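You operate a simulated robot arm through the tools that you are given. There is no shell and no other tool.

You are at the controls of a simulated robot arm. One attempt, no reset.

Task
Thread, grip and oil the strip, slacken the loop, feed it three times.
Fine: orange slider to the line, blue lever to GRIP, bench oil button three times, loop to LOW, then the green lever. The other controls stay.

It is judged by the outcome, as a careful person would: the job done as asked, and still so three seconds after it is handed in. It fails if anything else is knocked over, pushed out of place, dropped, spilled or broken.

Robot
A 6-joint arm with a two-finger gripper, fixed in place. Base frame: the origin is on the floor under the middle of its stand, x ahead of it, y to its left, z up. Lengths are in m, angles in rad, forces in N, time in s.
It reaches about 1.572 m from its shoulder. Its first joint turns from -2.897 to 2.897 rad. Payload 2.45 kg.
Tool frame: the origin (TCP) lies between the finger pads and is the grasp point; the fingertips stand 0.02 m ahead of it; z points along the fingers, y is the line along which they close. The gripper opens to 0.14 m; its body begins 0.168 m behind the TCP.
Orientation is that of the tool frame in the base frame, as a unit quaternion [x, y, z, w]. With the fingers straight down and closing along the base's y, the tool's x points along the base's -x, its y along +y and its z along -z.

Tools
- The arm moves only by the tool drive_tool. Its arguments are lists of equal length, an entry for each row: "slide": the shift along the tool's x, y, z in units of 300 mm (1.0 is 300 mm), a list of three; "delta_rot": the turn, a rotation vector about the tool's x, y, z in units of 60 degrees (1.0 is 60 degrees), a list of three. In form: {"slide": [[tx, ty, tz], ...], "delta_rot": [[ax, ay, az], ...]}. A call has 1 to 20 rows; each row is the pose to reach, as a shift and turn from the pose commanded when the call began, along the tool's axes at that moment. "fingers" is the gripper command, from -1 (shut) to 1 (fully open), values between in proportion, set as the call begins (left out, the last holds). A call with a number of a shift or a turn outside -1 to 1 is refused whole. A row lasts 0.2 s, in which the tool goes at most 0.05 m and 0.15 rad; a call with a longer step from one row to the next is refused whole, and so is a gripper value outside its range. Where a pose cannot be reached the arm comes as near as it can. A force on the tool above 90 N (or 10 N above the force at the start of the call, whichever is more), or a blocked arm, ends the call early, and 0.2 s more pass. Each finger travels about 0.045 m/s and halts on what it meets, pressing with about 35 N; the grip force reading is that of the motor and also rises with nothing between the fingers. The clock runs only during rows and for 0.2 s after the last one: add rows that repeat a pose to give the fingers time. The reply holds the time, the measured pose of the TCP, the force on the tool along the base axes, the opening and the grip force, in the units named above and with some noise, with the torque about the TCP (base axes, N m) and any sound that the robot's microphone picked up.
- Cameras (640 x 400 px; columns grow to the right, rows downward): "scene" is fixed at [0.2191, 0.5001, 1.5437]; the picture's right is [-0.49, -0.87, 0.00], its down [-0.51, 0.28, -0.81] and it looks along [0.71, -0.40, -0.58] (base axes); focal length 214 px, centre (320, 200). "wrist" rides on the gripper at [0.078, 0.011, -0.209] in the tool frame; the picture's right is [-0.14, 0.99, 0.00], its down [-0.92, -0.13, -0.37] and it looks along [-0.36, -0.05, 0.93] (tool axes); focal length 280 px, centre (320, 200). There is no depth. A picture from a camera that has moved, and an enlarged one, comes with that camera's place and axes in the base frame and with its lens.
- grab_frame(camera): a new picture of that camera. It takes no simulated time.
- zoom(camera, box): a new picture of the part [left, top, right, bottom] of that camera's present view, enlarged. It takes no simulated time.
- hand_in(): hands the job in; it is judged then, once.

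Places have to be worked out from the pictures, the camera data and where the tool is seen. Open the gripper and draw the arm clear of the work before you hand the job in, unless the task says otherwise.

The tools are called as a command line: name --argument value ..., lists and objects as JSON in quotes. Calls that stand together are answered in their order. drive_tool: Moves the arm, as the interface text tells. Its arguments: {"type":"object","properties":{"slide":{"type":"array","items":{"type":"array","items":{"type":"number"}}},"delta_rot":{"type":"array","items":{"type":"array","items":{"type":"number"}}},"fingers":{"type":"number"}},"required":["slide","delta_rot"]} The other tools are called the same way: grab_frame (camera) takes a picture; zoom (camera, box) takes an enlarged picture of a part of a camera's view; hand_in () hands the job in.

At the start:

```text
time_s: 0.0
tcp_pos: [0.5489, 0.1408, 1.4388]
tool_rot: [0.001, 1.0, 0.001, 0.0]
contact_force: [-0.8, 0.6, -0.3]
wrist_torque: [0.02, 0.02, 0.0]
finger_gap: 0.1405
grasp_force: 0.2
```

scene: 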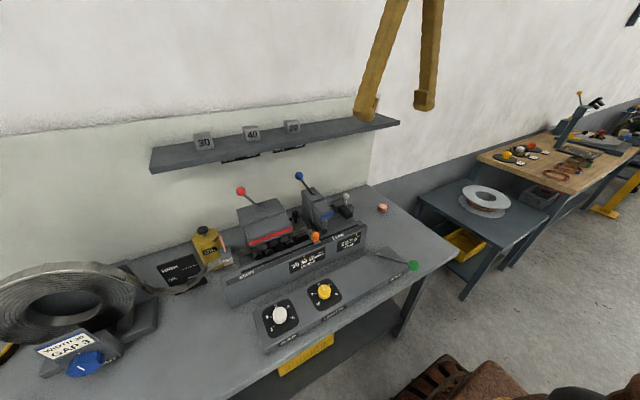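
wrist: 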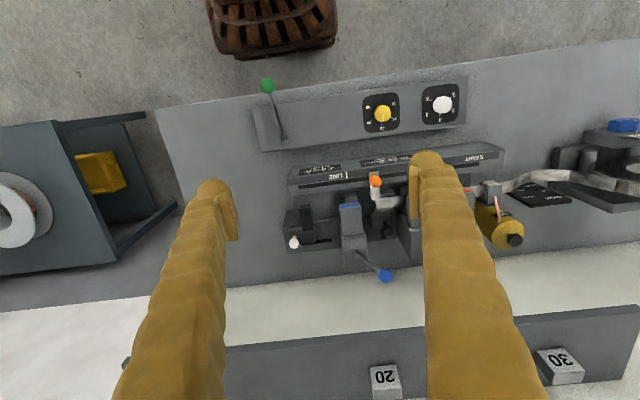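

I'll start by looking at the bench closely with zoomed pictures from both cameras, before moving anything.

zoom --camera "scene" --box '[220, 160, 420, 285]'

zoom --camera "scene" --box '[220, 240, 440, 378]'

zoom --camera "scene" --box '[0, 210, 260, 390]'

zoom --camera "wrist" --box '[240, 60, 540, 300]'

zoom --camera "scene" --box '[440, 60, 640, 260]'

```text
3.20 times, centred on (320, 222) of scene
camera zoom: at [0.2191, 0.5001, 1.5437], right [-0.49, -0.87, 0.0], down [-0.51, 0.28, -0.81], along [0.71, -0.4, -0.58], focal length 686 px, centre (320, 128)
```

zoom: 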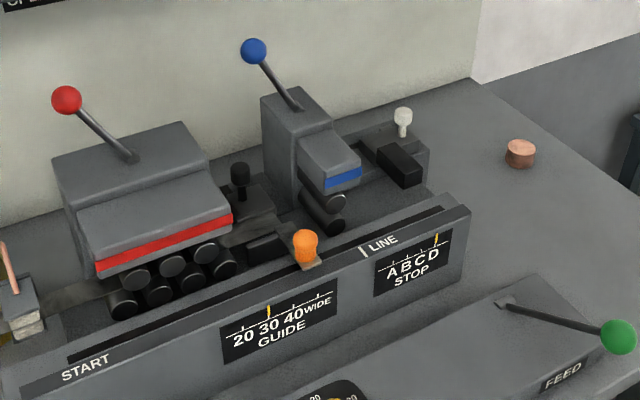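

```text
2.90 times, centred on (330, 309) of scene
camera zoom: at [0.2191, 0.5001, 1.5437], right [-0.49, -0.87, 0.0], down [-0.51, 0.28, -0.81], along [0.71, -0.4, -0.58], focal length 622 px, centre (291, -116)
```

zoom: 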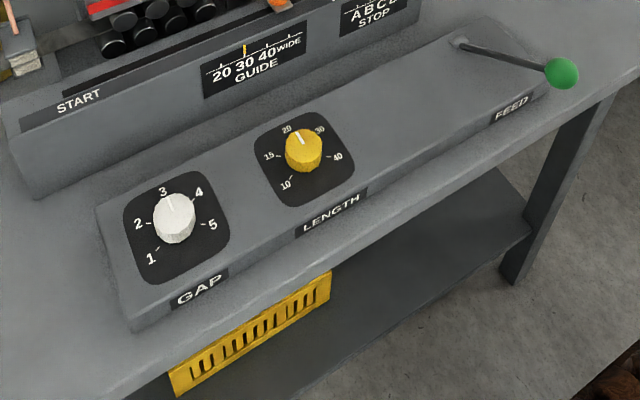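

```text
2.22 times, centred on (130, 300) of scene
camera zoom: at [0.2191, 0.5001, 1.5437], right [-0.49, -0.87, 0.0], down [-0.51, 0.28, -0.81], along [0.71, -0.4, -0.58], focal length 477 px, centre (742, -22)
```

zoom: 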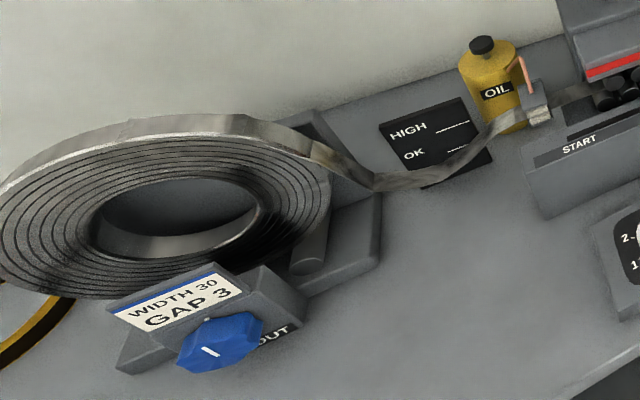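

```text
1.67 times, centred on (390, 180) of wrist
camera zoom: at [0.4696, 0.1519, 1.6491], right [0.14, 0.99, 0.0], down [0.92, -0.13, 0.37], along [0.37, -0.05, -0.93], focal length 467 px, centre (203, 233)
```

zoom: 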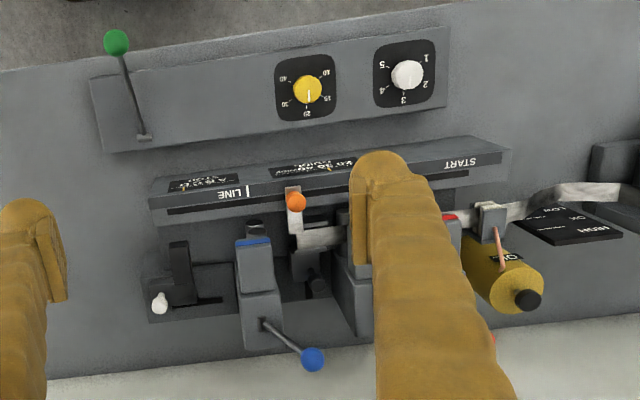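

```text
2.00 times, centred on (540, 160) of scene
camera zoom: at [0.2191, 0.5001, 1.5437], right [-0.49, -0.87, 0.0], down [-0.51, 0.28, -0.81], along [0.71, -0.4, -0.58], focal length 429 px, centre (-120, 280)
```

zoom: 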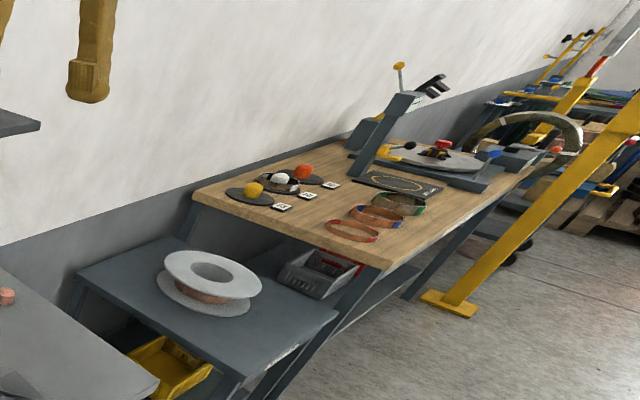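

The orange knob triangulates to about (0.69, 0.25, 1.02), the blue lever ball to about (0.84, 0.24, 1.17) and the blue knob to about (0.65, 0.88, 0.95). The shelf sits near x 0.96, z 1.3. I'll back the arm up and move sideways a little, for an unobstructed wrist view of the machine.

drive_tool --slide '[[0.1, 0.1, 0.1], [0.2, 0.2, 0.2], [0.3, 0.27, 0.3], [0.35, 0.3, 0.4]]' --delta_rot '[[0, 0, 0], [0, 0, 0], [0, 0, 0], [0, 0, 0]]' --fingers -1

grab_frame --camera "wrist"

grab_frame --camera "scene"

```text
refused: row 1 steps farther than a row can; nothing moved
```

```text
taken
camera wrist: at [0.4696, 0.1519, 1.6491], right [0.14, 0.99, 0.0], down [0.92, -0.13, 0.37], along [0.37, -0.05, -0.93], focal length 280 px, centre (320, 200)
```

wrist: 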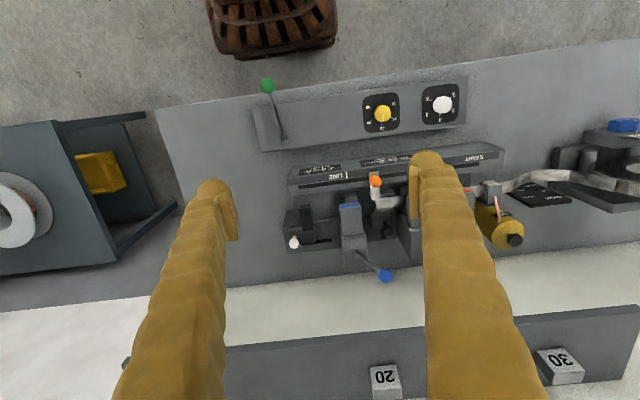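

```text
taken
```

scene: 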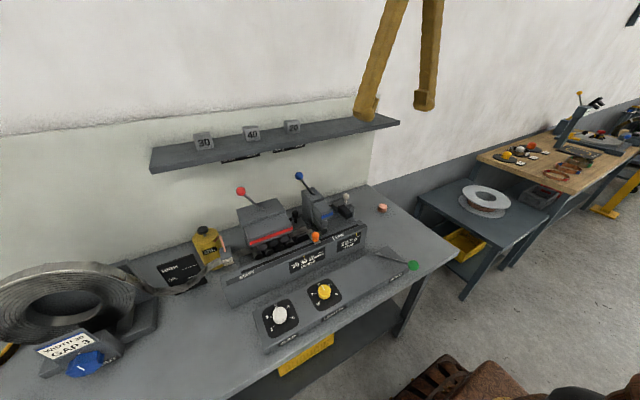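

That was refused because a row can move at most 0.05 m in total, so I'll use smaller steps and close the fingers on the way.

drive_tool --slide '[[0.08, 0.07, 0.1], [0.16, 0.14, 0.2], [0.24, 0.21, 0.3], [0.32, 0.28, 0.4], [0.36, 0.3, 0.45], [0.36, 0.3, 0.45], [0.36, 0.3, 0.45]]' --delta_rot '[[0, 0, 0], [0, 0, 0], [0, 0, 0], [0, 0, 0], [0, 0, 0], [0, 0, 0], [0, 0, 0]]' --fingers -1

grab_frame --camera "wrist"

grab_frame --camera "scene"

```text
time_s: 1.6
tcp_pos: [0.4401, 0.23, 1.3046]
tool_rot: [0.0, 1.0, 0.001, 0.001]
contact_force: [0.1, -0.1, -0.9]
wrist_torque: [0.01, 0.0, 0.01]
finger_gap: 0.0005
grasp_force: 2.8
```

```text
taken
camera wrist: at [0.361, 0.2409, 1.5139], right [0.14, 0.99, 0.0], down [0.92, -0.13, 0.37], along [0.37, -0.05, -0.93], focal length 280 px, centre (320, 200)
```

wrist: 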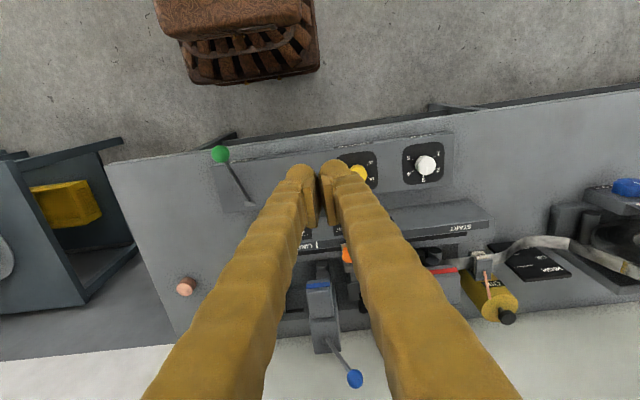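

```text
taken
```

scene: 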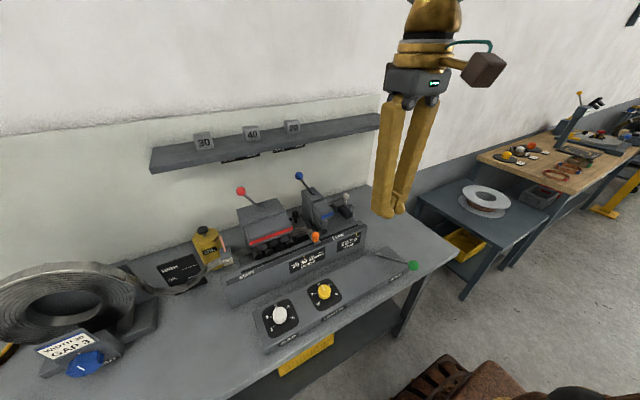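

The fingers are closed, and the copper button sits on the bench at about (0.81, -0.19, 0.895). I'll enlarge the views around the button, levers, oil bottle and coil.

zoom --camera "wrist" --box '[120, 230, 260, 320]'

zoom --camera "wrist" --box '[400, 180, 640, 340]'

zoom --camera "scene" --box '[330, 180, 420, 236]'

zoom --camera "scene" --box '[230, 165, 330, 228]'

zoom --camera "scene" --box '[20, 310, 140, 390]'

zoom --camera "scene" --box '[140, 215, 250, 300]'

```text
4.44 times, centred on (190, 275) of wrist
camera zoom: at [0.361, 0.2409, 1.5139], right [0.14, 0.99, 0.0], down [0.92, -0.13, 0.37], along [0.37, -0.05, -0.93], focal length 1246 px, centre (898, -133)
```

zoom: 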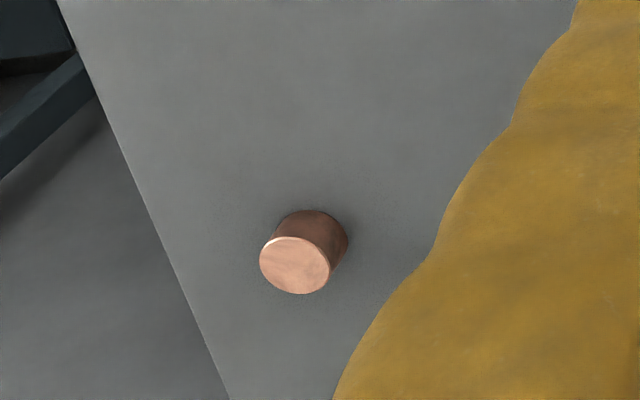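

```text
2.50 times, centred on (520, 260) of wrist
camera zoom: at [0.361, 0.2409, 1.5139], right [0.14, 0.99, 0.0], down [0.92, -0.13, 0.37], along [0.37, -0.05, -0.93], focal length 701 px, centre (-180, 50)
```

zoom: 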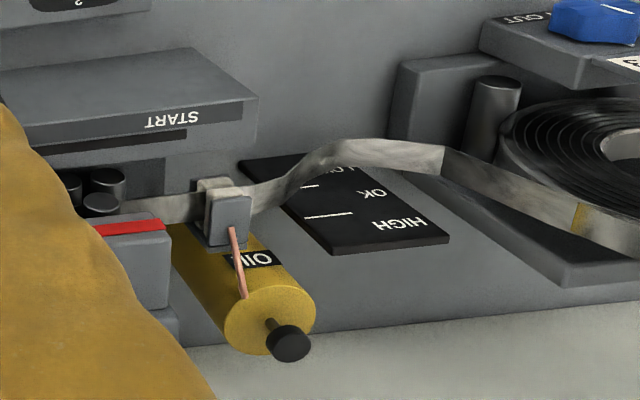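

```text
7.11 times, centred on (375, 208) of scene
camera zoom: at [0.2191, 0.5001, 1.5437], right [-0.49, -0.87, 0.0], down [-0.51, 0.28, -0.81], along [0.71, -0.4, -0.58], focal length 1525 px, centre (-71, 143)
```

zoom: 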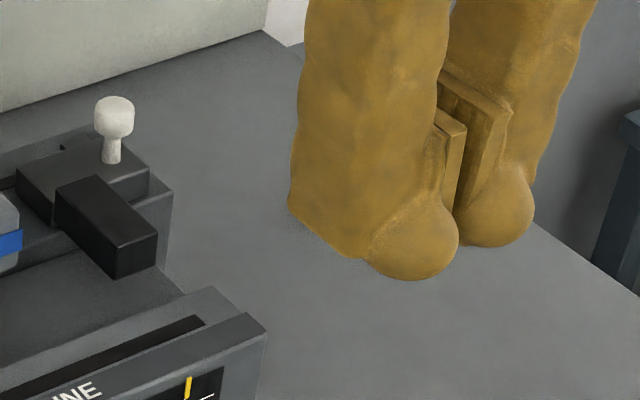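

```text
6.35 times, centred on (280, 196) of scene
camera zoom: at [0.2191, 0.5001, 1.5437], right [-0.49, -0.87, 0.0], down [-0.51, 0.28, -0.81], along [0.71, -0.4, -0.58], focal length 1362 px, centre (574, 222)
```

zoom: 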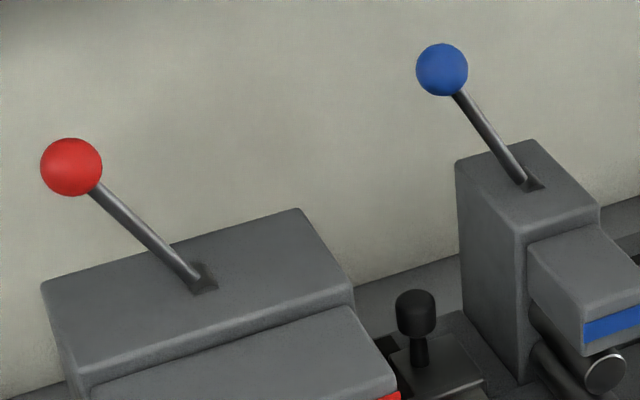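

```text
5.00 times, centred on (80, 350) of scene
camera zoom: at [0.2191, 0.5001, 1.5437], right [-0.49, -0.87, 0.0], down [-0.51, 0.28, -0.81], along [0.71, -0.4, -0.58], focal length 1072 px, centre (1520, -550)
```

zoom: 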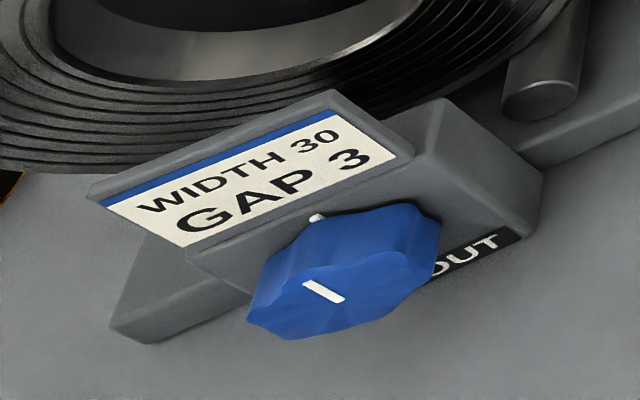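

```text
4.71 times, centred on (195, 258) of scene
camera zoom: at [0.2191, 0.5001, 1.5437], right [-0.49, -0.87, 0.0], down [-0.51, 0.28, -0.81], along [0.71, -0.4, -0.58], focal length 1009 px, centre (908, -71)
```

zoom: 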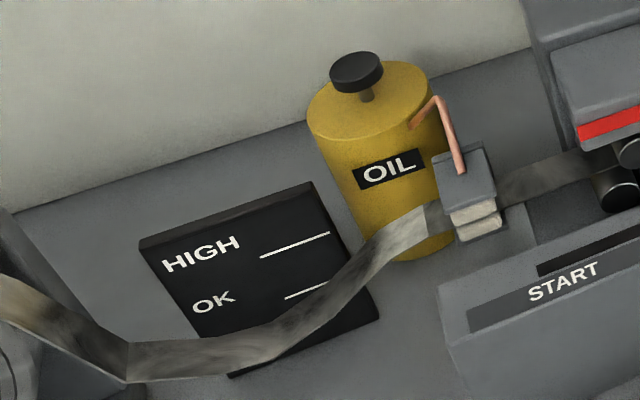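

The oil canister has a black plunger-like cap and a copper tube to the felt wiper, while a separate copper button stands alone on the bench at the right. I'll move to y≈0, x≈0.6 for a closer look at the button and the blue lever's labels.

drive_tool --slide '[[-0.089, -0.128, 0], [-0.178, -0.256, 0], [-0.267, -0.384, 0], [-0.356, -0.512, 0], [-0.445, -0.64, 0], [-0.533, -0.767, 0]]' --delta_rot '[[0, 0, 0], [0, 0, 0], [0, 0, 0], [0, 0, 0], [0, 0, 0], [0, 0, 0]]'

grab_frame --camera "wrist"

zoom --camera "wrist" --box '[400, 130, 640, 330]'

zoom --camera "scene" --box '[290, 170, 410, 245]'

```text
time_s: 3.0
tcp_pos: [0.5991, 0.0007, 1.3045]
tool_rot: [0.0, 1.0, 0.0, 0.001]
contact_force: [-0.9, 0.4, 0.6]
wrist_torque: [0.02, -0.05, 0.0]
finger_gap: 0.0
grasp_force: 29.4
```

```text
taken
camera wrist: at [0.5205, 0.011, 1.5144], right [0.14, 0.99, 0.0], down [0.92, -0.13, 0.37], along [0.37, -0.05, -0.93], focal length 280 px, centre (320, 200)
```

wrist: 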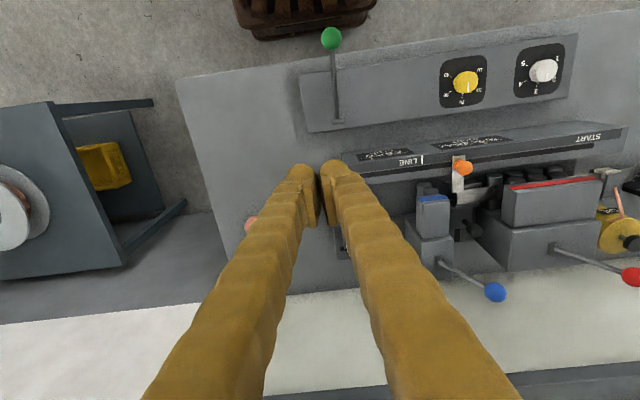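

```text
2.00 times, centred on (520, 230) of wrist
camera zoom: at [0.5205, 0.011, 1.5144], right [0.14, 0.99, 0.0], down [0.92, -0.13, 0.37], along [0.37, -0.05, -0.93], focal length 561 px, centre (-80, 140)
```

zoom: 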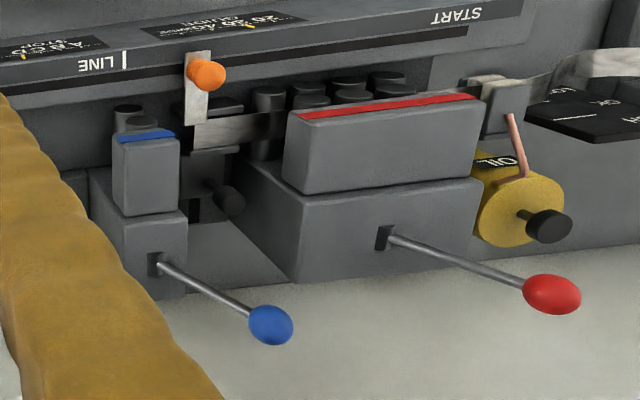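

```text
5.33 times, centred on (350, 208) of scene
camera zoom: at [0.2191, 0.5001, 1.5437], right [-0.49, -0.87, 0.0], down [-0.51, 0.28, -0.81], along [0.71, -0.4, -0.58], focal length 1144 px, centre (160, 160)
```

zoom: 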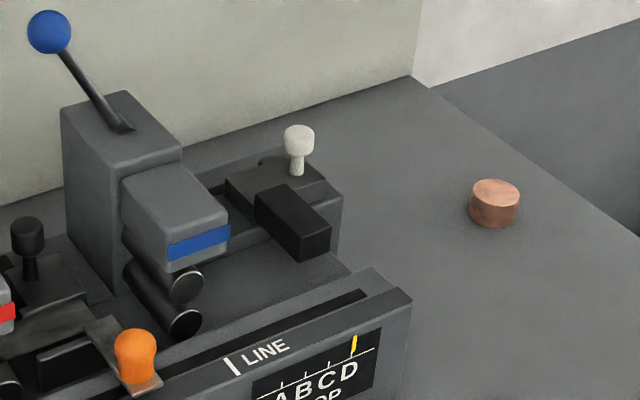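

No GRIP label is visible from here. I'll check the shelf edge labels and the rest of the area from the scene camera.

zoom --camera "scene" --box '[140, 100, 400, 190]'

zoom --camera "scene" --box '[280, 165, 350, 225]'

zoom --camera "wrist" --box '[380, 170, 520, 310]'

```text
2.46 times, centred on (270, 145) of scene
camera zoom: at [0.2191, 0.5001, 1.5437], right [-0.49, -0.87, 0.0], down [-0.51, 0.28, -0.81], along [0.71, -0.4, -0.58], focal length 528 px, centre (443, 335)
```

zoom: 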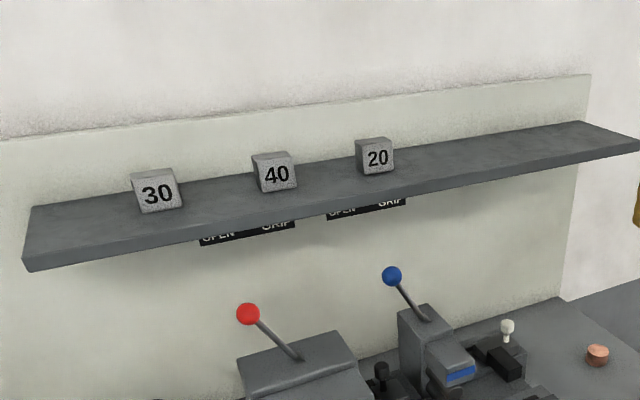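

```text
6.67 times, centred on (315, 195) of scene
camera zoom: at [0.2191, 0.5001, 1.5437], right [-0.49, -0.87, 0.0], down [-0.51, 0.28, -0.81], along [0.71, -0.4, -0.58], focal length 1430 px, centre (353, 233)
```

zoom: 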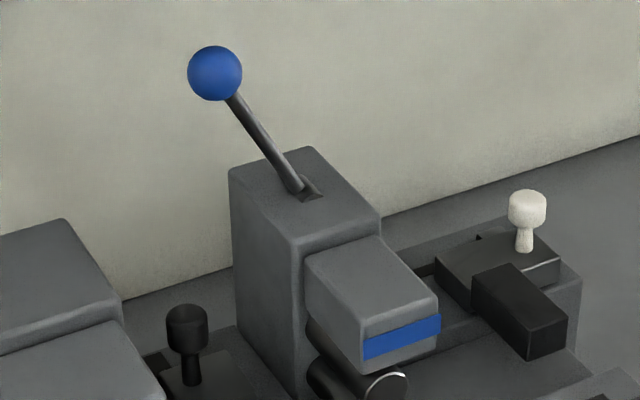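

```text
2.86 times, centred on (450, 240) of wrist
camera zoom: at [0.5205, 0.011, 1.5144], right [0.14, 0.99, 0.0], down [0.92, -0.13, 0.37], along [0.37, -0.05, -0.93], focal length 801 px, centre (-51, 86)
```

zoom: 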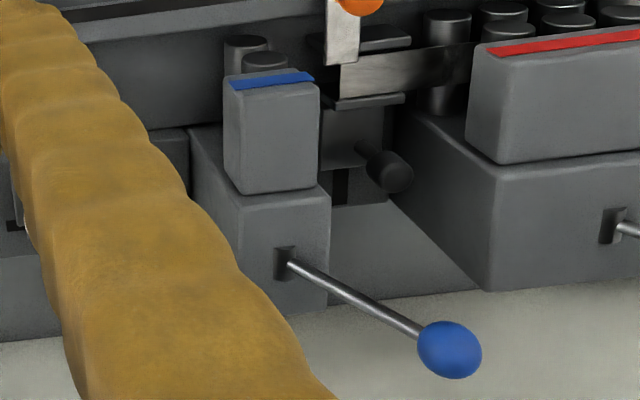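

The wall plates under the shelf read OPEN on the left (+y) and GRIP on the right (−y), so the blue lever goes toward −y. The orange knob is at (0.690, 0.254, 1.013) and the LINE mark at y≈0.190, so I'll go above the knob with the fingers partly open.

drive_tool --slide '[[-0.04, 0.12, 0.07], [-0.08, 0.24, 0.14], [-0.12, 0.36, 0.21], [-0.16, 0.48, 0.28], [-0.2, 0.6, 0.35], [-0.25, 0.72, 0.42], [-0.303, 0.843, 0.48], [-0.303, 0.843, 0.48]]' --delta_rot '[[0, 0, 0], [0, 0, 0], [0, 0, 0], [0, 0, 0], [0, 0, 0], [0, 0, 0], [0, 0, 0], [0, 0, 0]]' --fingers -0.1

grab_frame --camera "wrist"

zoom --camera "scene" --box '[220, 120, 420, 285]'

```text
time_s: 4.8
tcp_pos: [0.6902, 0.2551, 1.1592]
tool_rot: [0.0, 1.0, 0.001, 0.002]
contact_force: [0.8, -0.3, 0.1]
wrist_torque: [0.02, 0.02, -0.01]
finger_gap: 0.0632
grasp_force: 0.2
```

```text
taken
camera wrist: at [0.6112, 0.2656, 1.3693], right [0.14, 0.99, 0.0], down [0.92, -0.13, 0.37], along [0.37, -0.05, -0.93], focal length 280 px, centre (320, 200)
```

wrist: 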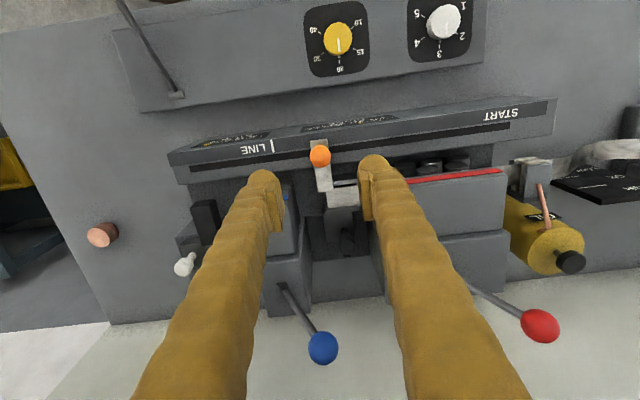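

```text
2.42 times, centred on (320, 202) of scene
camera zoom: at [0.2191, 0.5001, 1.5437], right [-0.49, -0.87, 0.0], down [-0.51, 0.28, -0.81], along [0.71, -0.4, -0.58], focal length 520 px, centre (320, 194)
```

zoom: 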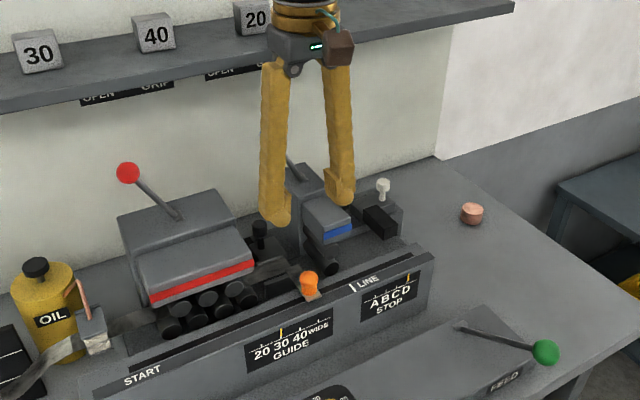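

The wrist view confirms the knob at (0.689, 0.255) and the line at y≈0.190. Now I'll lower the open fingers around the knob to z≈1.017, with x slightly in front to stay clear of the roller heads.

drive_tool --slide '[[0.01, 0, 0.12], [0.017, 0, 0.24], [0.017, 0, 0.34], [0.017, 0, 0.42], [0.017, 0, 0.474]]' --delta_rot '[[0, 0, 0], [0, 0, 0], [0, 0, 0], [0, 0, 0], [0, 0, 0]]'

grab_frame --camera "wrist"

zoom --camera "scene" --box '[240, 160, 400, 275]'

```text
time_s: 6.0
tcp_pos: [0.6851, 0.2533, 1.0193]
tool_rot: [0.0, 1.0, -0.001, 0.0]
contact_force: [0.2, 0.6, 1.2]
wrist_torque: [0.02, -0.02, -0.03]
finger_gap: 0.0627
grasp_force: 0.0
```

```text
taken
camera wrist: at [0.6071, 0.2642, 1.2284], right [0.14, 0.99, 0.0], down [0.92, -0.13, 0.37], along [0.37, -0.05, -0.93], focal length 280 px, centre (320, 200)
```

wrist: 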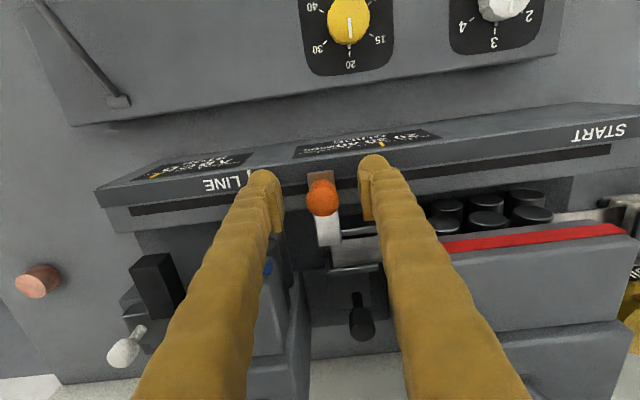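

```text
3.48 times, centred on (320, 218) of scene
camera zoom: at [0.2191, 0.5001, 1.5437], right [-0.49, -0.87, 0.0], down [-0.51, 0.28, -0.81], along [0.71, -0.4, -0.58], focal length 746 px, centre (320, 139)
```

zoom: 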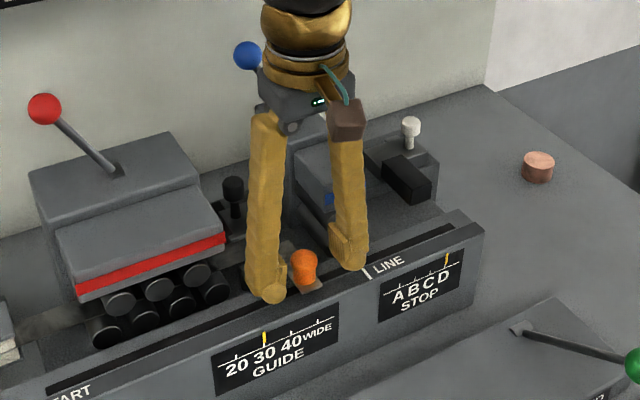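

The knob sits between the fingers at the TCP. I'll close the gripper on it and hold still to let the grip settle.

drive_tool --slide '[[0, 0, 0], [0, 0, 0], [0, 0, 0], [0, 0, 0]]' --delta_rot '[[0, 0, 0], [0, 0, 0], [0, 0, 0], [0, 0, 0]]' --fingers -1

grab_frame --camera "wrist"

```text
time_s: 7.0
tcp_pos: [0.6869, 0.253, 1.0184]
tool_rot: [0.0, 1.0, -0.001, 0.001]
contact_force: [-0.3, -1.7, -2.6]
wrist_torque: [0.0, -0.01, 0.01]
finger_gap: 0.0255
grasp_force: 39.6
```

```text
taken
camera wrist: at [0.6072, 0.2642, 1.2283], right [0.14, 0.99, 0.0], down [0.92, -0.13, 0.37], along [0.37, -0.05, -0.93], focal length 280 px, centre (320, 200)
```

wrist: 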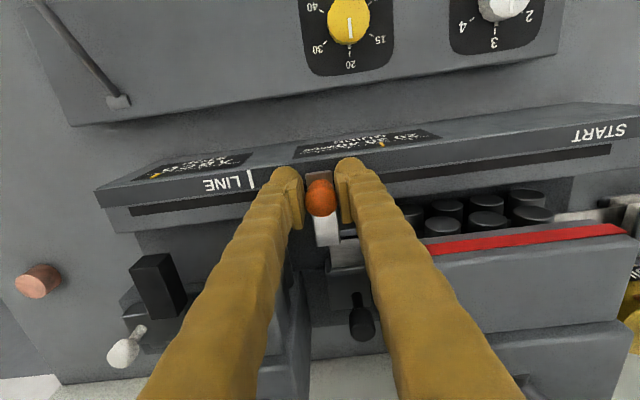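

The grip is holding the knob (gap 0.0255). I'll now slide it slowly along −y by about 0.064 m, toward the LINE mark at y≈0.1895.

drive_tool --slide '[[0, -0.03, 0], [0, -0.07, 0], [0, -0.11, 0], [0, -0.15, 0], [0, -0.18, 0], [0, -0.2, 0], [0, -0.2, 0]]' --delta_rot '[[0, 0, 0], [0, 0, 0], [0, 0, 0], [0, 0, 0], [0, 0, 0], [0, 0, 0], [0, 0, 0]]'

grab_frame --camera "wrist"

zoom --camera "wrist" --box '[220, 140, 420, 265]'

zoom --camera "scene" --box '[270, 195, 400, 275]'

```text
time_s: 8.6
tcp_pos: [0.6856, 0.1933, 1.0176]
tool_rot: [0.0, 1.0, 0.0, 0.001]
contact_force: [-28.8, -1.3, 22.7]
wrist_torque: [0.0, 0.15, -0.03]
finger_gap: 0.0254
grasp_force: 44.9
```

```text
taken
camera wrist: at [0.6073, 0.2043, 1.2281], right [0.14, 0.99, 0.0], down [0.92, -0.13, 0.37], along [0.37, -0.05, -0.93], focal length 280 px, centre (320, 200)
```

wrist: 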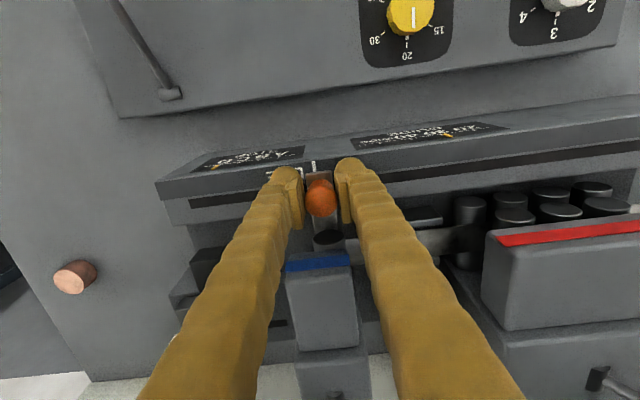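

```text
3.20 times, centred on (320, 202) of wrist
camera zoom: at [0.6073, 0.2043, 1.2281], right [0.14, 0.99, 0.0], down [0.92, -0.13, 0.37], along [0.37, -0.05, -0.93], focal length 897 px, centre (320, 192)
```

zoom: 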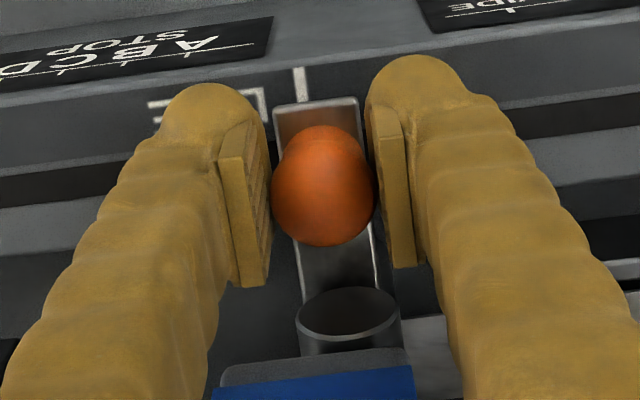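

```text
4.92 times, centred on (335, 235) of scene
camera zoom: at [0.2191, 0.5001, 1.5437], right [-0.49, -0.87, 0.0], down [-0.51, 0.28, -0.81], along [0.71, -0.4, -0.58], focal length 1056 px, centre (246, 28)
```

zoom: 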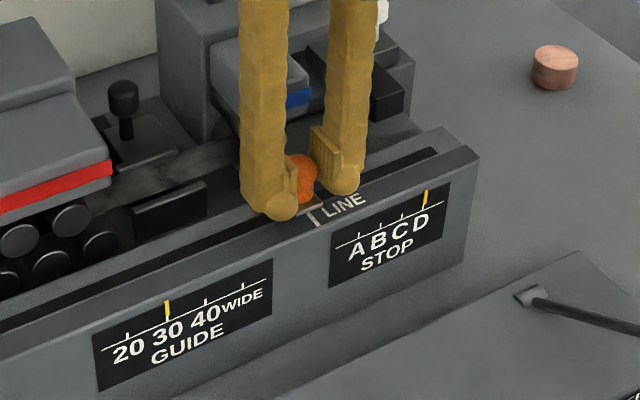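

The tab centre is still about 4 mm short of the LINE mark. The ~37 N reading acts along the line through the knob's centre, so it is the round knob wedging in the pads and not a collision. I'll nudge −y by 4 mm.

drive_tool --slide '[[0, -0.007, 0], [0, -0.013, 0], [0, -0.013, 0]]' --delta_rot '[[0, 0, 0], [0, 0, 0], [0, 0, 0]]'

zoom --camera "wrist" --box '[270, 140, 370, 203]'

zoom --camera "scene" --box '[300, 215, 370, 258]'

```text
time_s: 9.4
tcp_pos: [0.6862, 0.1892, 1.0197]
tool_rot: [0.0, 1.0, 0.0, 0.001]
contact_force: [-10.8, 3.7, -2.7]
wrist_torque: [0.03, 0.04, 0.04]
finger_gap: 0.0255
grasp_force: 44.4
```

```text
6.35 times, centred on (320, 172) of wrist
camera zoom: at [0.6073, 0.2004, 1.228], right [0.14, 0.99, 0.0], down [0.92, -0.13, 0.37], along [0.37, -0.05, -0.93], focal length 1780 px, centre (320, 381)
```

zoom: 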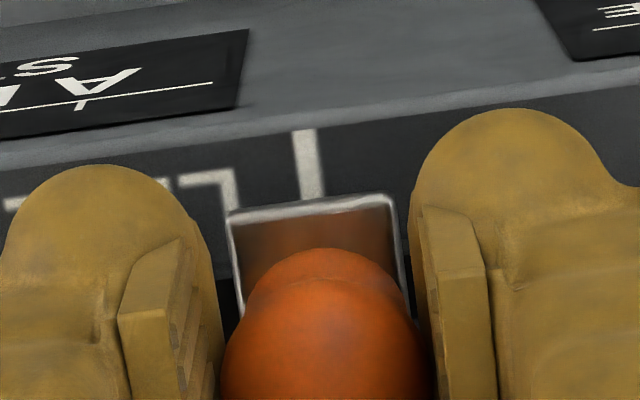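

```text
9.14 times, centred on (335, 236) of scene
camera zoom: at [0.2191, 0.5001, 1.5437], right [-0.49, -0.87, 0.0], down [-0.51, 0.28, -0.81], along [0.71, -0.4, -0.58], focal length 1961 px, centre (183, -134)
```

zoom: 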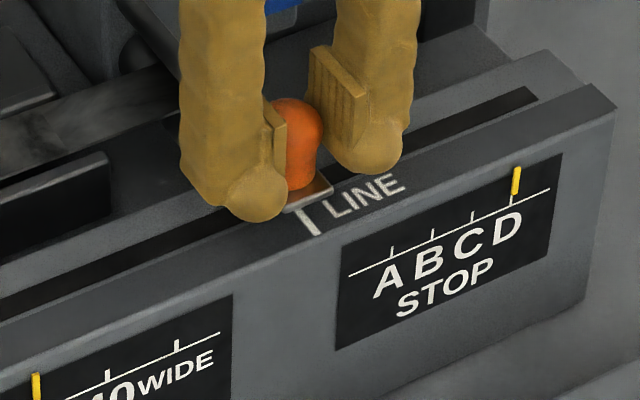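

The tab is now centred on the LINE mark within about 1 mm. I'll open the fingers in place, then check that the slider stays put.

drive_tool --slide '[[0, 0, 0], [0, 0, 0], [0, 0, 0]]' --delta_rot '[[0, 0, 0], [0, 0, 0], [0, 0, 0]]' --fingers -0.2

zoom --camera "wrist" --box '[220, 120, 420, 245]'

```text
time_s: 10.2
tcp_pos: [0.6857, 0.1884, 1.0201]
tool_rot: [0.0, 1.0, 0.0, 0.001]
contact_force: [0.4, 0.4, 0.0]
wrist_torque: [0.0, 0.02, 0.01]
finger_gap: 0.056
grasp_force: 0.0
```

```text
3.20 times, centred on (320, 182) of wrist
camera zoom: at [0.6073, 0.2004, 1.2285], right [0.14, 0.99, 0.0], down [0.92, -0.13, 0.37], along [0.37, -0.05, -0.93], focal length 897 px, centre (320, 256)
```

zoom: 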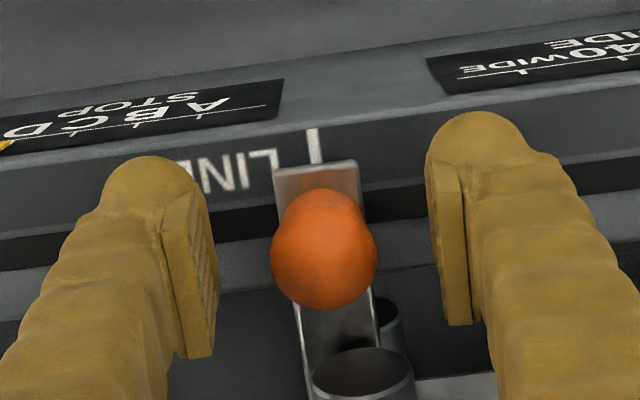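

The slider sits exactly on the line and is released. Next I'll rise clear, then pitch the tool 45° forward in front of the blue lever so I can reach its ball without nearing the shelf (front edge x≈0.87, z≈1.28).

drive_tool --slide '[[0, 0, -0.13], [0, 0, -0.28], [0, 0, -0.43], [0, 0, -0.58], [0, 0.02, -0.6], [0, 0.05, -0.6], [0, 0.08, -0.6], [0, 0.11, -0.6], [0, 0.14, -0.6], [0, 0.16, -0.6]]' --delta_rot '[[0, 0, 0], [0, 0, 0], [0, 0, 0], [0, 0, 0], [0, -0.125, 0], [0, -0.25, 0], [0, -0.375, 0], [0, -0.5, 0], [0, -0.625, 0], [0, -0.75, 0]]' --fingers 0.0

grab_frame --camera "wrist"

grab_frame --camera "scene"

```text
time_s: 12.4
tcp_pos: [0.6862, 0.2387, 1.1988]
tool_rot: [0.0, 0.923, 0.0, 0.384]
contact_force: [1.3, -0.9, -0.2]
wrist_torque: [0.0, 0.0, 0.03]
finger_gap: 0.07
grasp_force: 0.0
```

```text
taken
camera wrist: at [0.4819, 0.2494, 1.2918], right [0.1, 0.99, 0.1], down [0.39, -0.13, 0.91], along [0.92, -0.05, -0.4], focal length 280 px, centre (320, 200)
```

wrist: 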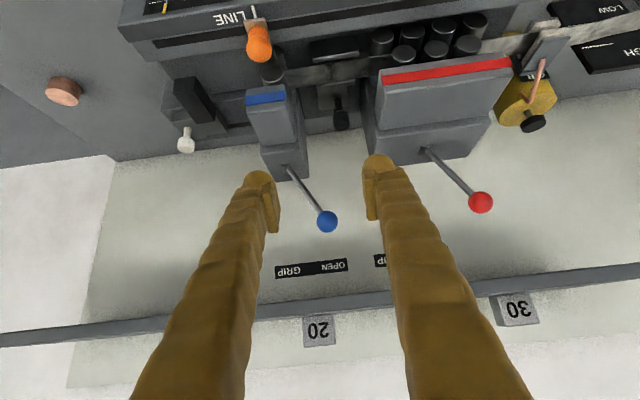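

```text
taken
```

scene: 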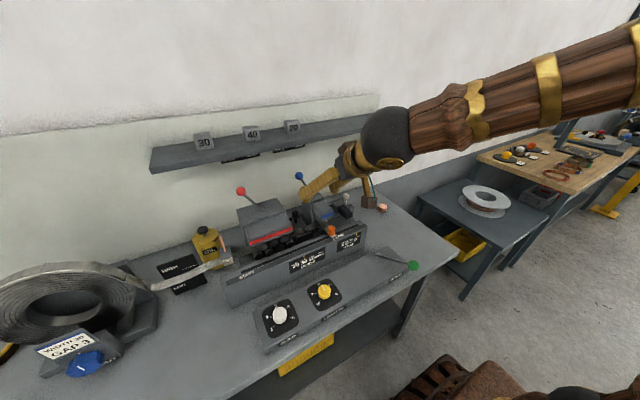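

The blue ball is confirmed at (0.84, 0.236, 1.170), and threading has pulled the loop tighter, as the strip now rides higher. I'll move the open fingers forward to cage the blue ball between them.

drive_tool --slide '[[-0.07, -0.003, 0.1], [-0.14, -0.006, 0.2], [-0.2, -0.01, 0.3], [-0.25, -0.01, 0.365], [-0.281, -0.01, 0.411]]' --delta_rot '[[0, 0, 0], [0, 0, 0], [0, 0, 0], [0, 0, 0], [0, 0, 0]]' --fingers -0.15

grab_frame --camera "wrist"

zoom --camera "scene" --box '[240, 130, 400, 230]'

```text
time_s: 13.6
tcp_pos: [0.8338, 0.2355, 1.1687]
tool_rot: [0.0, 0.924, 0.0, 0.383]
contact_force: [-0.7, 0.1, 0.8]
wrist_torque: [0.0, 0.02, 0.0]
finger_gap: 0.0598
grasp_force: 0.1
```

```text
taken
camera wrist: at [0.6301, 0.2462, 1.2627], right [0.1, 0.99, 0.1], down [0.39, -0.13, 0.91], along [0.92, -0.05, -0.4], focal length 280 px, centre (320, 200)
```

wrist: 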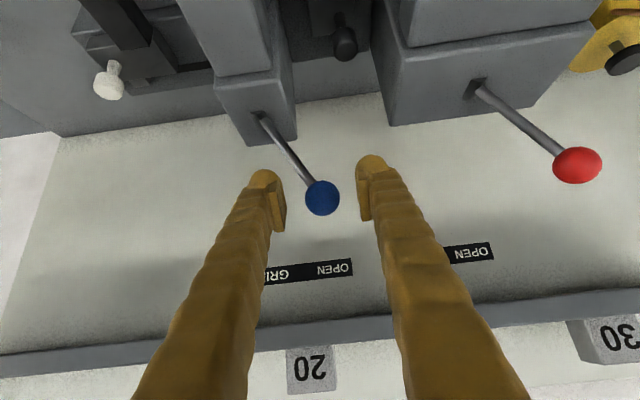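

```text
4.00 times, centred on (320, 180) of scene
camera zoom: at [0.2191, 0.5001, 1.5437], right [-0.49, -0.87, 0.0], down [-0.51, 0.28, -0.81], along [0.71, -0.4, -0.58], focal length 858 px, centre (320, 280)
```

zoom: 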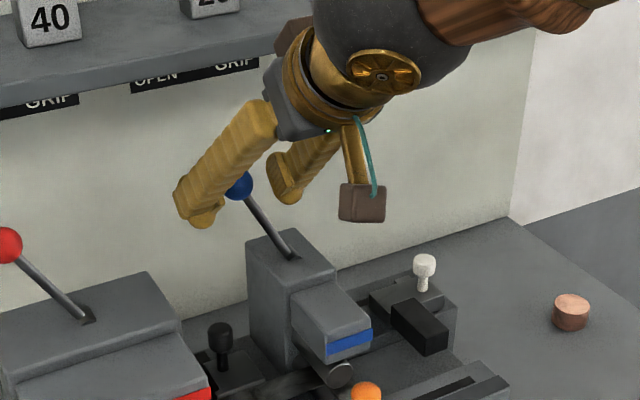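

The ball is caged between the fingers with free clearance. I'll sweep the fingers in −y toward GRIP, rising slightly over the top of the arc, and read the forces.

drive_tool --slide '[[-0.005, -0.05, -0.005], [-0.01, -0.1, -0.01], [-0.014, -0.15, -0.014], [-0.014, -0.2, -0.014], [-0.01, -0.25, -0.01]]' --delta_rot '[[0, 0, 0], [0, 0, 0], [0, 0, 0], [0, 0, 0], [0, 0, 0]]'

grab_frame --camera "wrist"

```text
time_s: 14.8
tcp_pos: [0.8323, 0.1605, 1.1759]
tool_rot: [0.0, 0.924, 0.0, 0.384]
contact_force: [-0.8, -0.9, 0.1]
wrist_torque: [0.01, 0.0, -0.02]
finger_gap: 0.0598
grasp_force: 0.3
```

```text
taken
camera wrist: at [0.629, 0.1709, 1.2679], right [0.1, 0.99, 0.1], down [0.39, -0.13, 0.91], along [0.92, -0.05, -0.4], focal length 280 px, centre (320, 200)
```

wrist: 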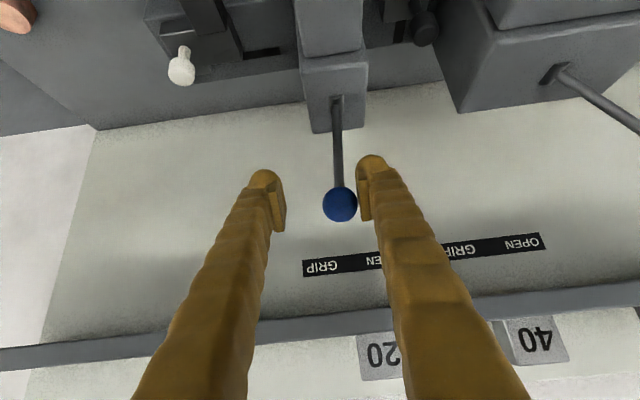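

The lever is now near upright and moves with little force. I'll continue in −y in small steps until it reaches its GRIP end.

drive_tool --slide '[[0.002, -0.03, 0.002], [0.006, -0.06, 0.006], [0.01, -0.09, 0.01], [0.014, -0.12, 0.014], [0.014, -0.14, 0.014]]' --delta_rot '[[0, 0, 0], [0, 0, 0], [0, 0, 0], [0, 0, 0], [0, 0, 0]]'

grab_frame --camera "wrist"

zoom --camera "scene" --box '[240, 130, 400, 230]'

```text
time_s: 16.0
tcp_pos: [0.8344, 0.1169, 1.169]
tool_rot: [0.0, 0.924, 0.0, 0.382]
contact_force: [0.3, 3.3, -0.6]
wrist_torque: [-0.02, 0.04, 0.04]
finger_gap: 0.0615
grasp_force: 1.7
```

```text
taken
camera wrist: at [0.6297, 0.128, 1.2623], right [0.1, 0.99, 0.1], down [0.39, -0.13, 0.91], along [0.92, -0.05, -0.4], focal length 280 px, centre (320, 200)
```

wrist: 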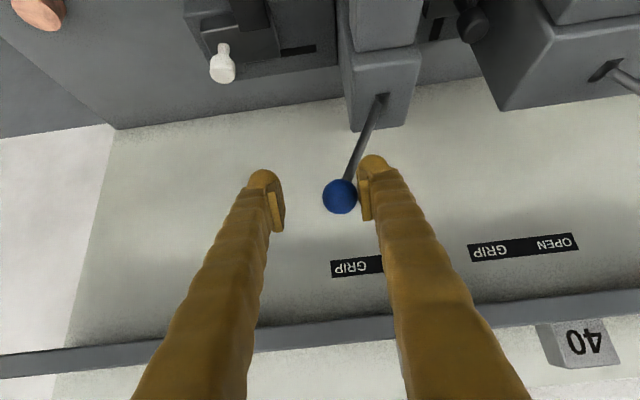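

```text
4.00 times, centred on (320, 180) of scene
camera zoom: at [0.2191, 0.5001, 1.5437], right [-0.49, -0.87, 0.0], down [-0.51, 0.28, -0.81], along [0.71, -0.4, -0.58], focal length 858 px, centre (320, 280)
```

zoom: 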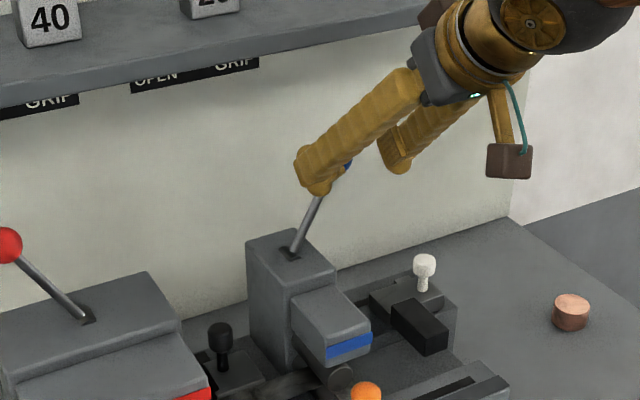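

The ball is at y≈0.134, mirrored from its start, and force is starting to build (3.3 N). I'll push a few more millimetres to confirm it's at its end stop.

drive_tool --slide '[[0, -0.01, 0], [0, -0.02, 0], [0, -0.03, 0]]' --delta_rot '[[0, 0, 0], [0, 0, 0], [0, 0, 0]]'

grab_frame --camera "wrist"

```text
time_s: 16.8
tcp_pos: [0.8334, 0.1102, 1.1689]
tool_rot: [-0.001, 0.924, 0.001, 0.383]
contact_force: [4.8, 24.3, -4.8]
wrist_torque: [-0.13, -0.01, 0.15]
finger_gap: 0.0753
grasp_force: 11.5
```

```text
taken
camera wrist: at [0.63, 0.1201, 1.2618], right [0.1, 0.99, 0.1], down [0.39, -0.13, 0.91], along [0.92, -0.05, -0.4], focal length 280 px, centre (320, 200)
```

wrist: 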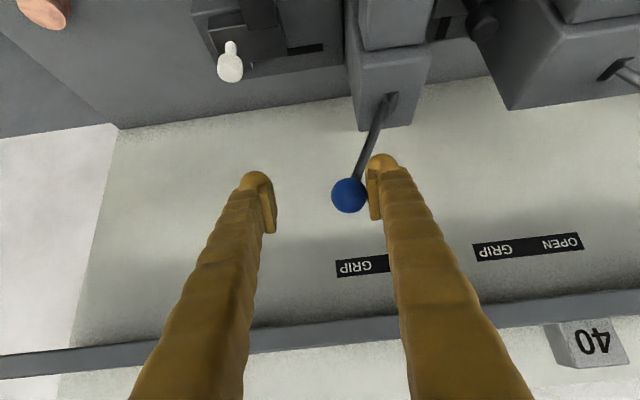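

The lever is hard against its GRIP stop (24 N). I'll ease off by 12 mm, withdraw along the tool axis, then return the tool to vertical and close the fingers.

drive_tool --slide '[[0, 0.02, 0], [0, 0.04, 0], [0, 0.04, -0.1], [0, 0.04, -0.25], [0, 0.04, -0.4], [0, 0.04, -0.5], [0, 0.04, -0.5], [0, 0.04, -0.5], [0, 0.04, -0.5], [0, 0.04, -0.5], [0, 0.04, -0.5], [0, 0.04, -0.5]]' --delta_rot '[[0, 0, 0], [0, 0, 0], [0, 0, 0], [0, 0, 0], [0, 0, 0], [0, 0, 0], [0, 0.125, 0], [0, 0.25, 0], [0, 0.375, 0], [0, 0.5, 0], [0, 0.625, 0], [0, 0.75, 0]]'

grab_frame --camera "wrist"

grab_frame --camera "scene"

zoom --camera "scene" --box '[130, 160, 400, 300]'

```text
time_s: 19.4
tcp_pos: [0.7277, 0.1212, 1.2761]
tool_rot: [0.0, 1.0, 0.0, 0.0]
contact_force: [-0.7, -0.3, 0.7]
wrist_torque: [0.05, -0.06, 0.02]
finger_gap: 0.0595
grasp_force: 0.1
```

```text
taken
camera wrist: at [0.6481, 0.1317, 1.4851], right [0.14, 0.99, 0.0], down [0.92, -0.13, 0.37], along [0.37, -0.05, -0.93], focal length 280 px, centre (320, 200)
```

wrist: 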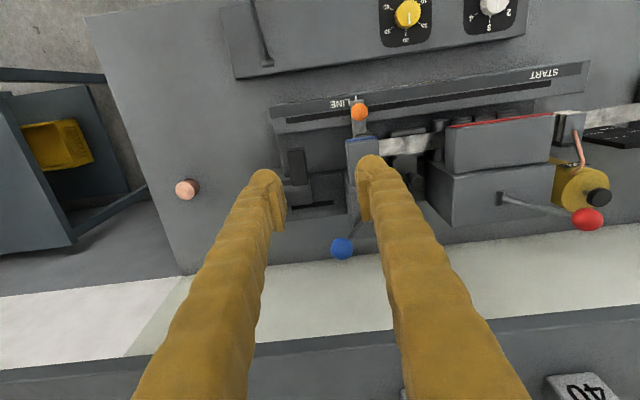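

```text
taken
```

scene: 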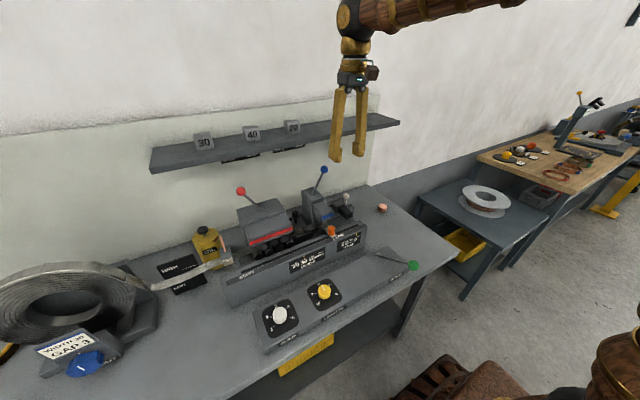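

```text
2.37 times, centred on (265, 230) of scene
camera zoom: at [0.2191, 0.5001, 1.5437], right [-0.49, -0.87, 0.0], down [-0.51, 0.28, -0.81], along [0.71, -0.4, -0.58], focal length 508 px, centre (450, 129)
```

zoom: 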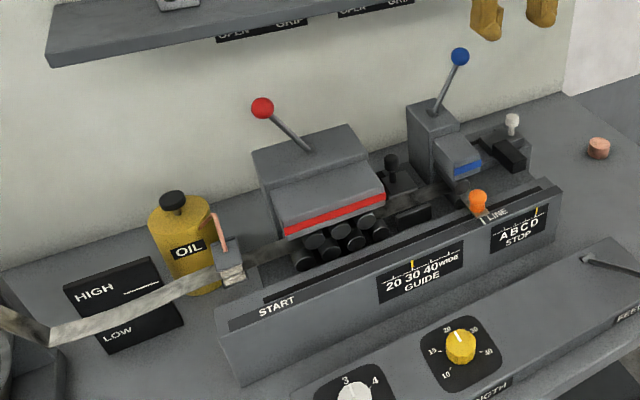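

The blue lever stays in GRIP, the slider stays on the line, and the shelf overhangs toward the wall along here. I'll close the fingers, move sideways toward the copper bench button and pitch the tool 30° forward so the wrist stays clear of the shelf.

drive_tool --slide '[[0, -0.13, 0], [0, -0.26, 0], [0, -0.39, 0.02], [0, -0.52, 0.06], [0, -0.65, 0.12], [0, -0.78, 0.2], [0, -0.9, 0.3]]' --delta_rot '[[0, 0, 0], [0, 0, 0], [0, -0.1, 0], [0, -0.2, 0], [0, -0.3, 0], [0, -0.4, 0], [0, -0.5, 0]]' --fingers -1

grab_frame --camera "wrist"

zoom --camera "wrist" --box '[220, 100, 460, 250]'

grab_frame --camera "scene"

```text
time_s: 21.0
tcp_pos: [0.7284, -0.151, 1.1859]
tool_rot: [0.0, 0.965, -0.001, 0.261]
contact_force: [0.3, 0.1, 0.6]
wrist_torque: [0.03, 0.02, 0.0]
finger_gap: 0.0
grasp_force: 29.6
```

```text
taken
camera wrist: at [0.556, -0.1399, 1.3274], right [0.12, 0.99, 0.07], down [0.61, -0.13, 0.78], along [0.78, -0.05, -0.62], focal length 280 px, centre (320, 200)
```

wrist: 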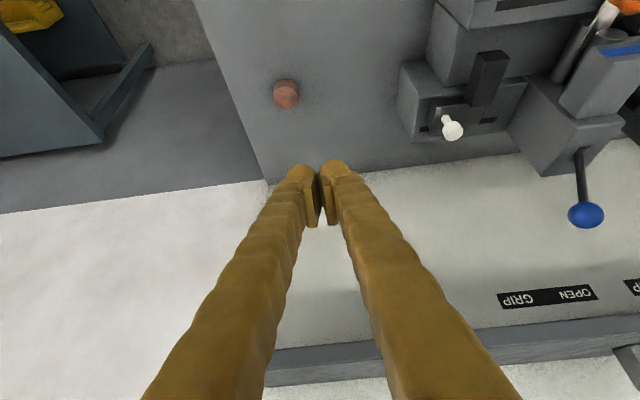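

```text
2.67 times, centred on (340, 175) of wrist
camera zoom: at [0.556, -0.1399, 1.3274], right [0.12, 0.99, 0.07], down [0.61, -0.13, 0.78], along [0.78, -0.05, -0.62], focal length 748 px, centre (267, 267)
```

zoom: 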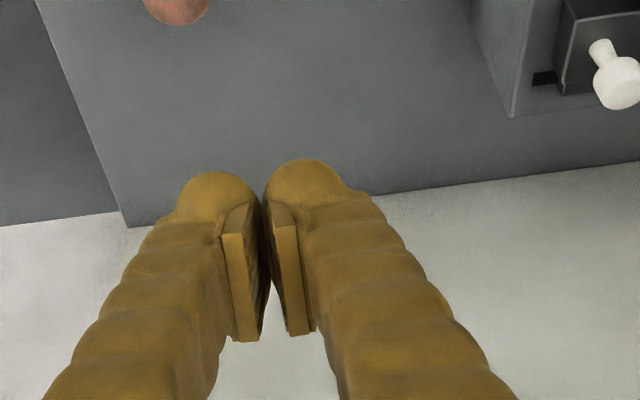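

```text
taken
```

scene: 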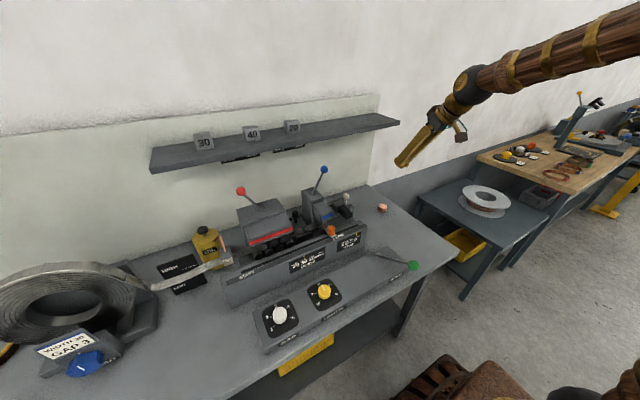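

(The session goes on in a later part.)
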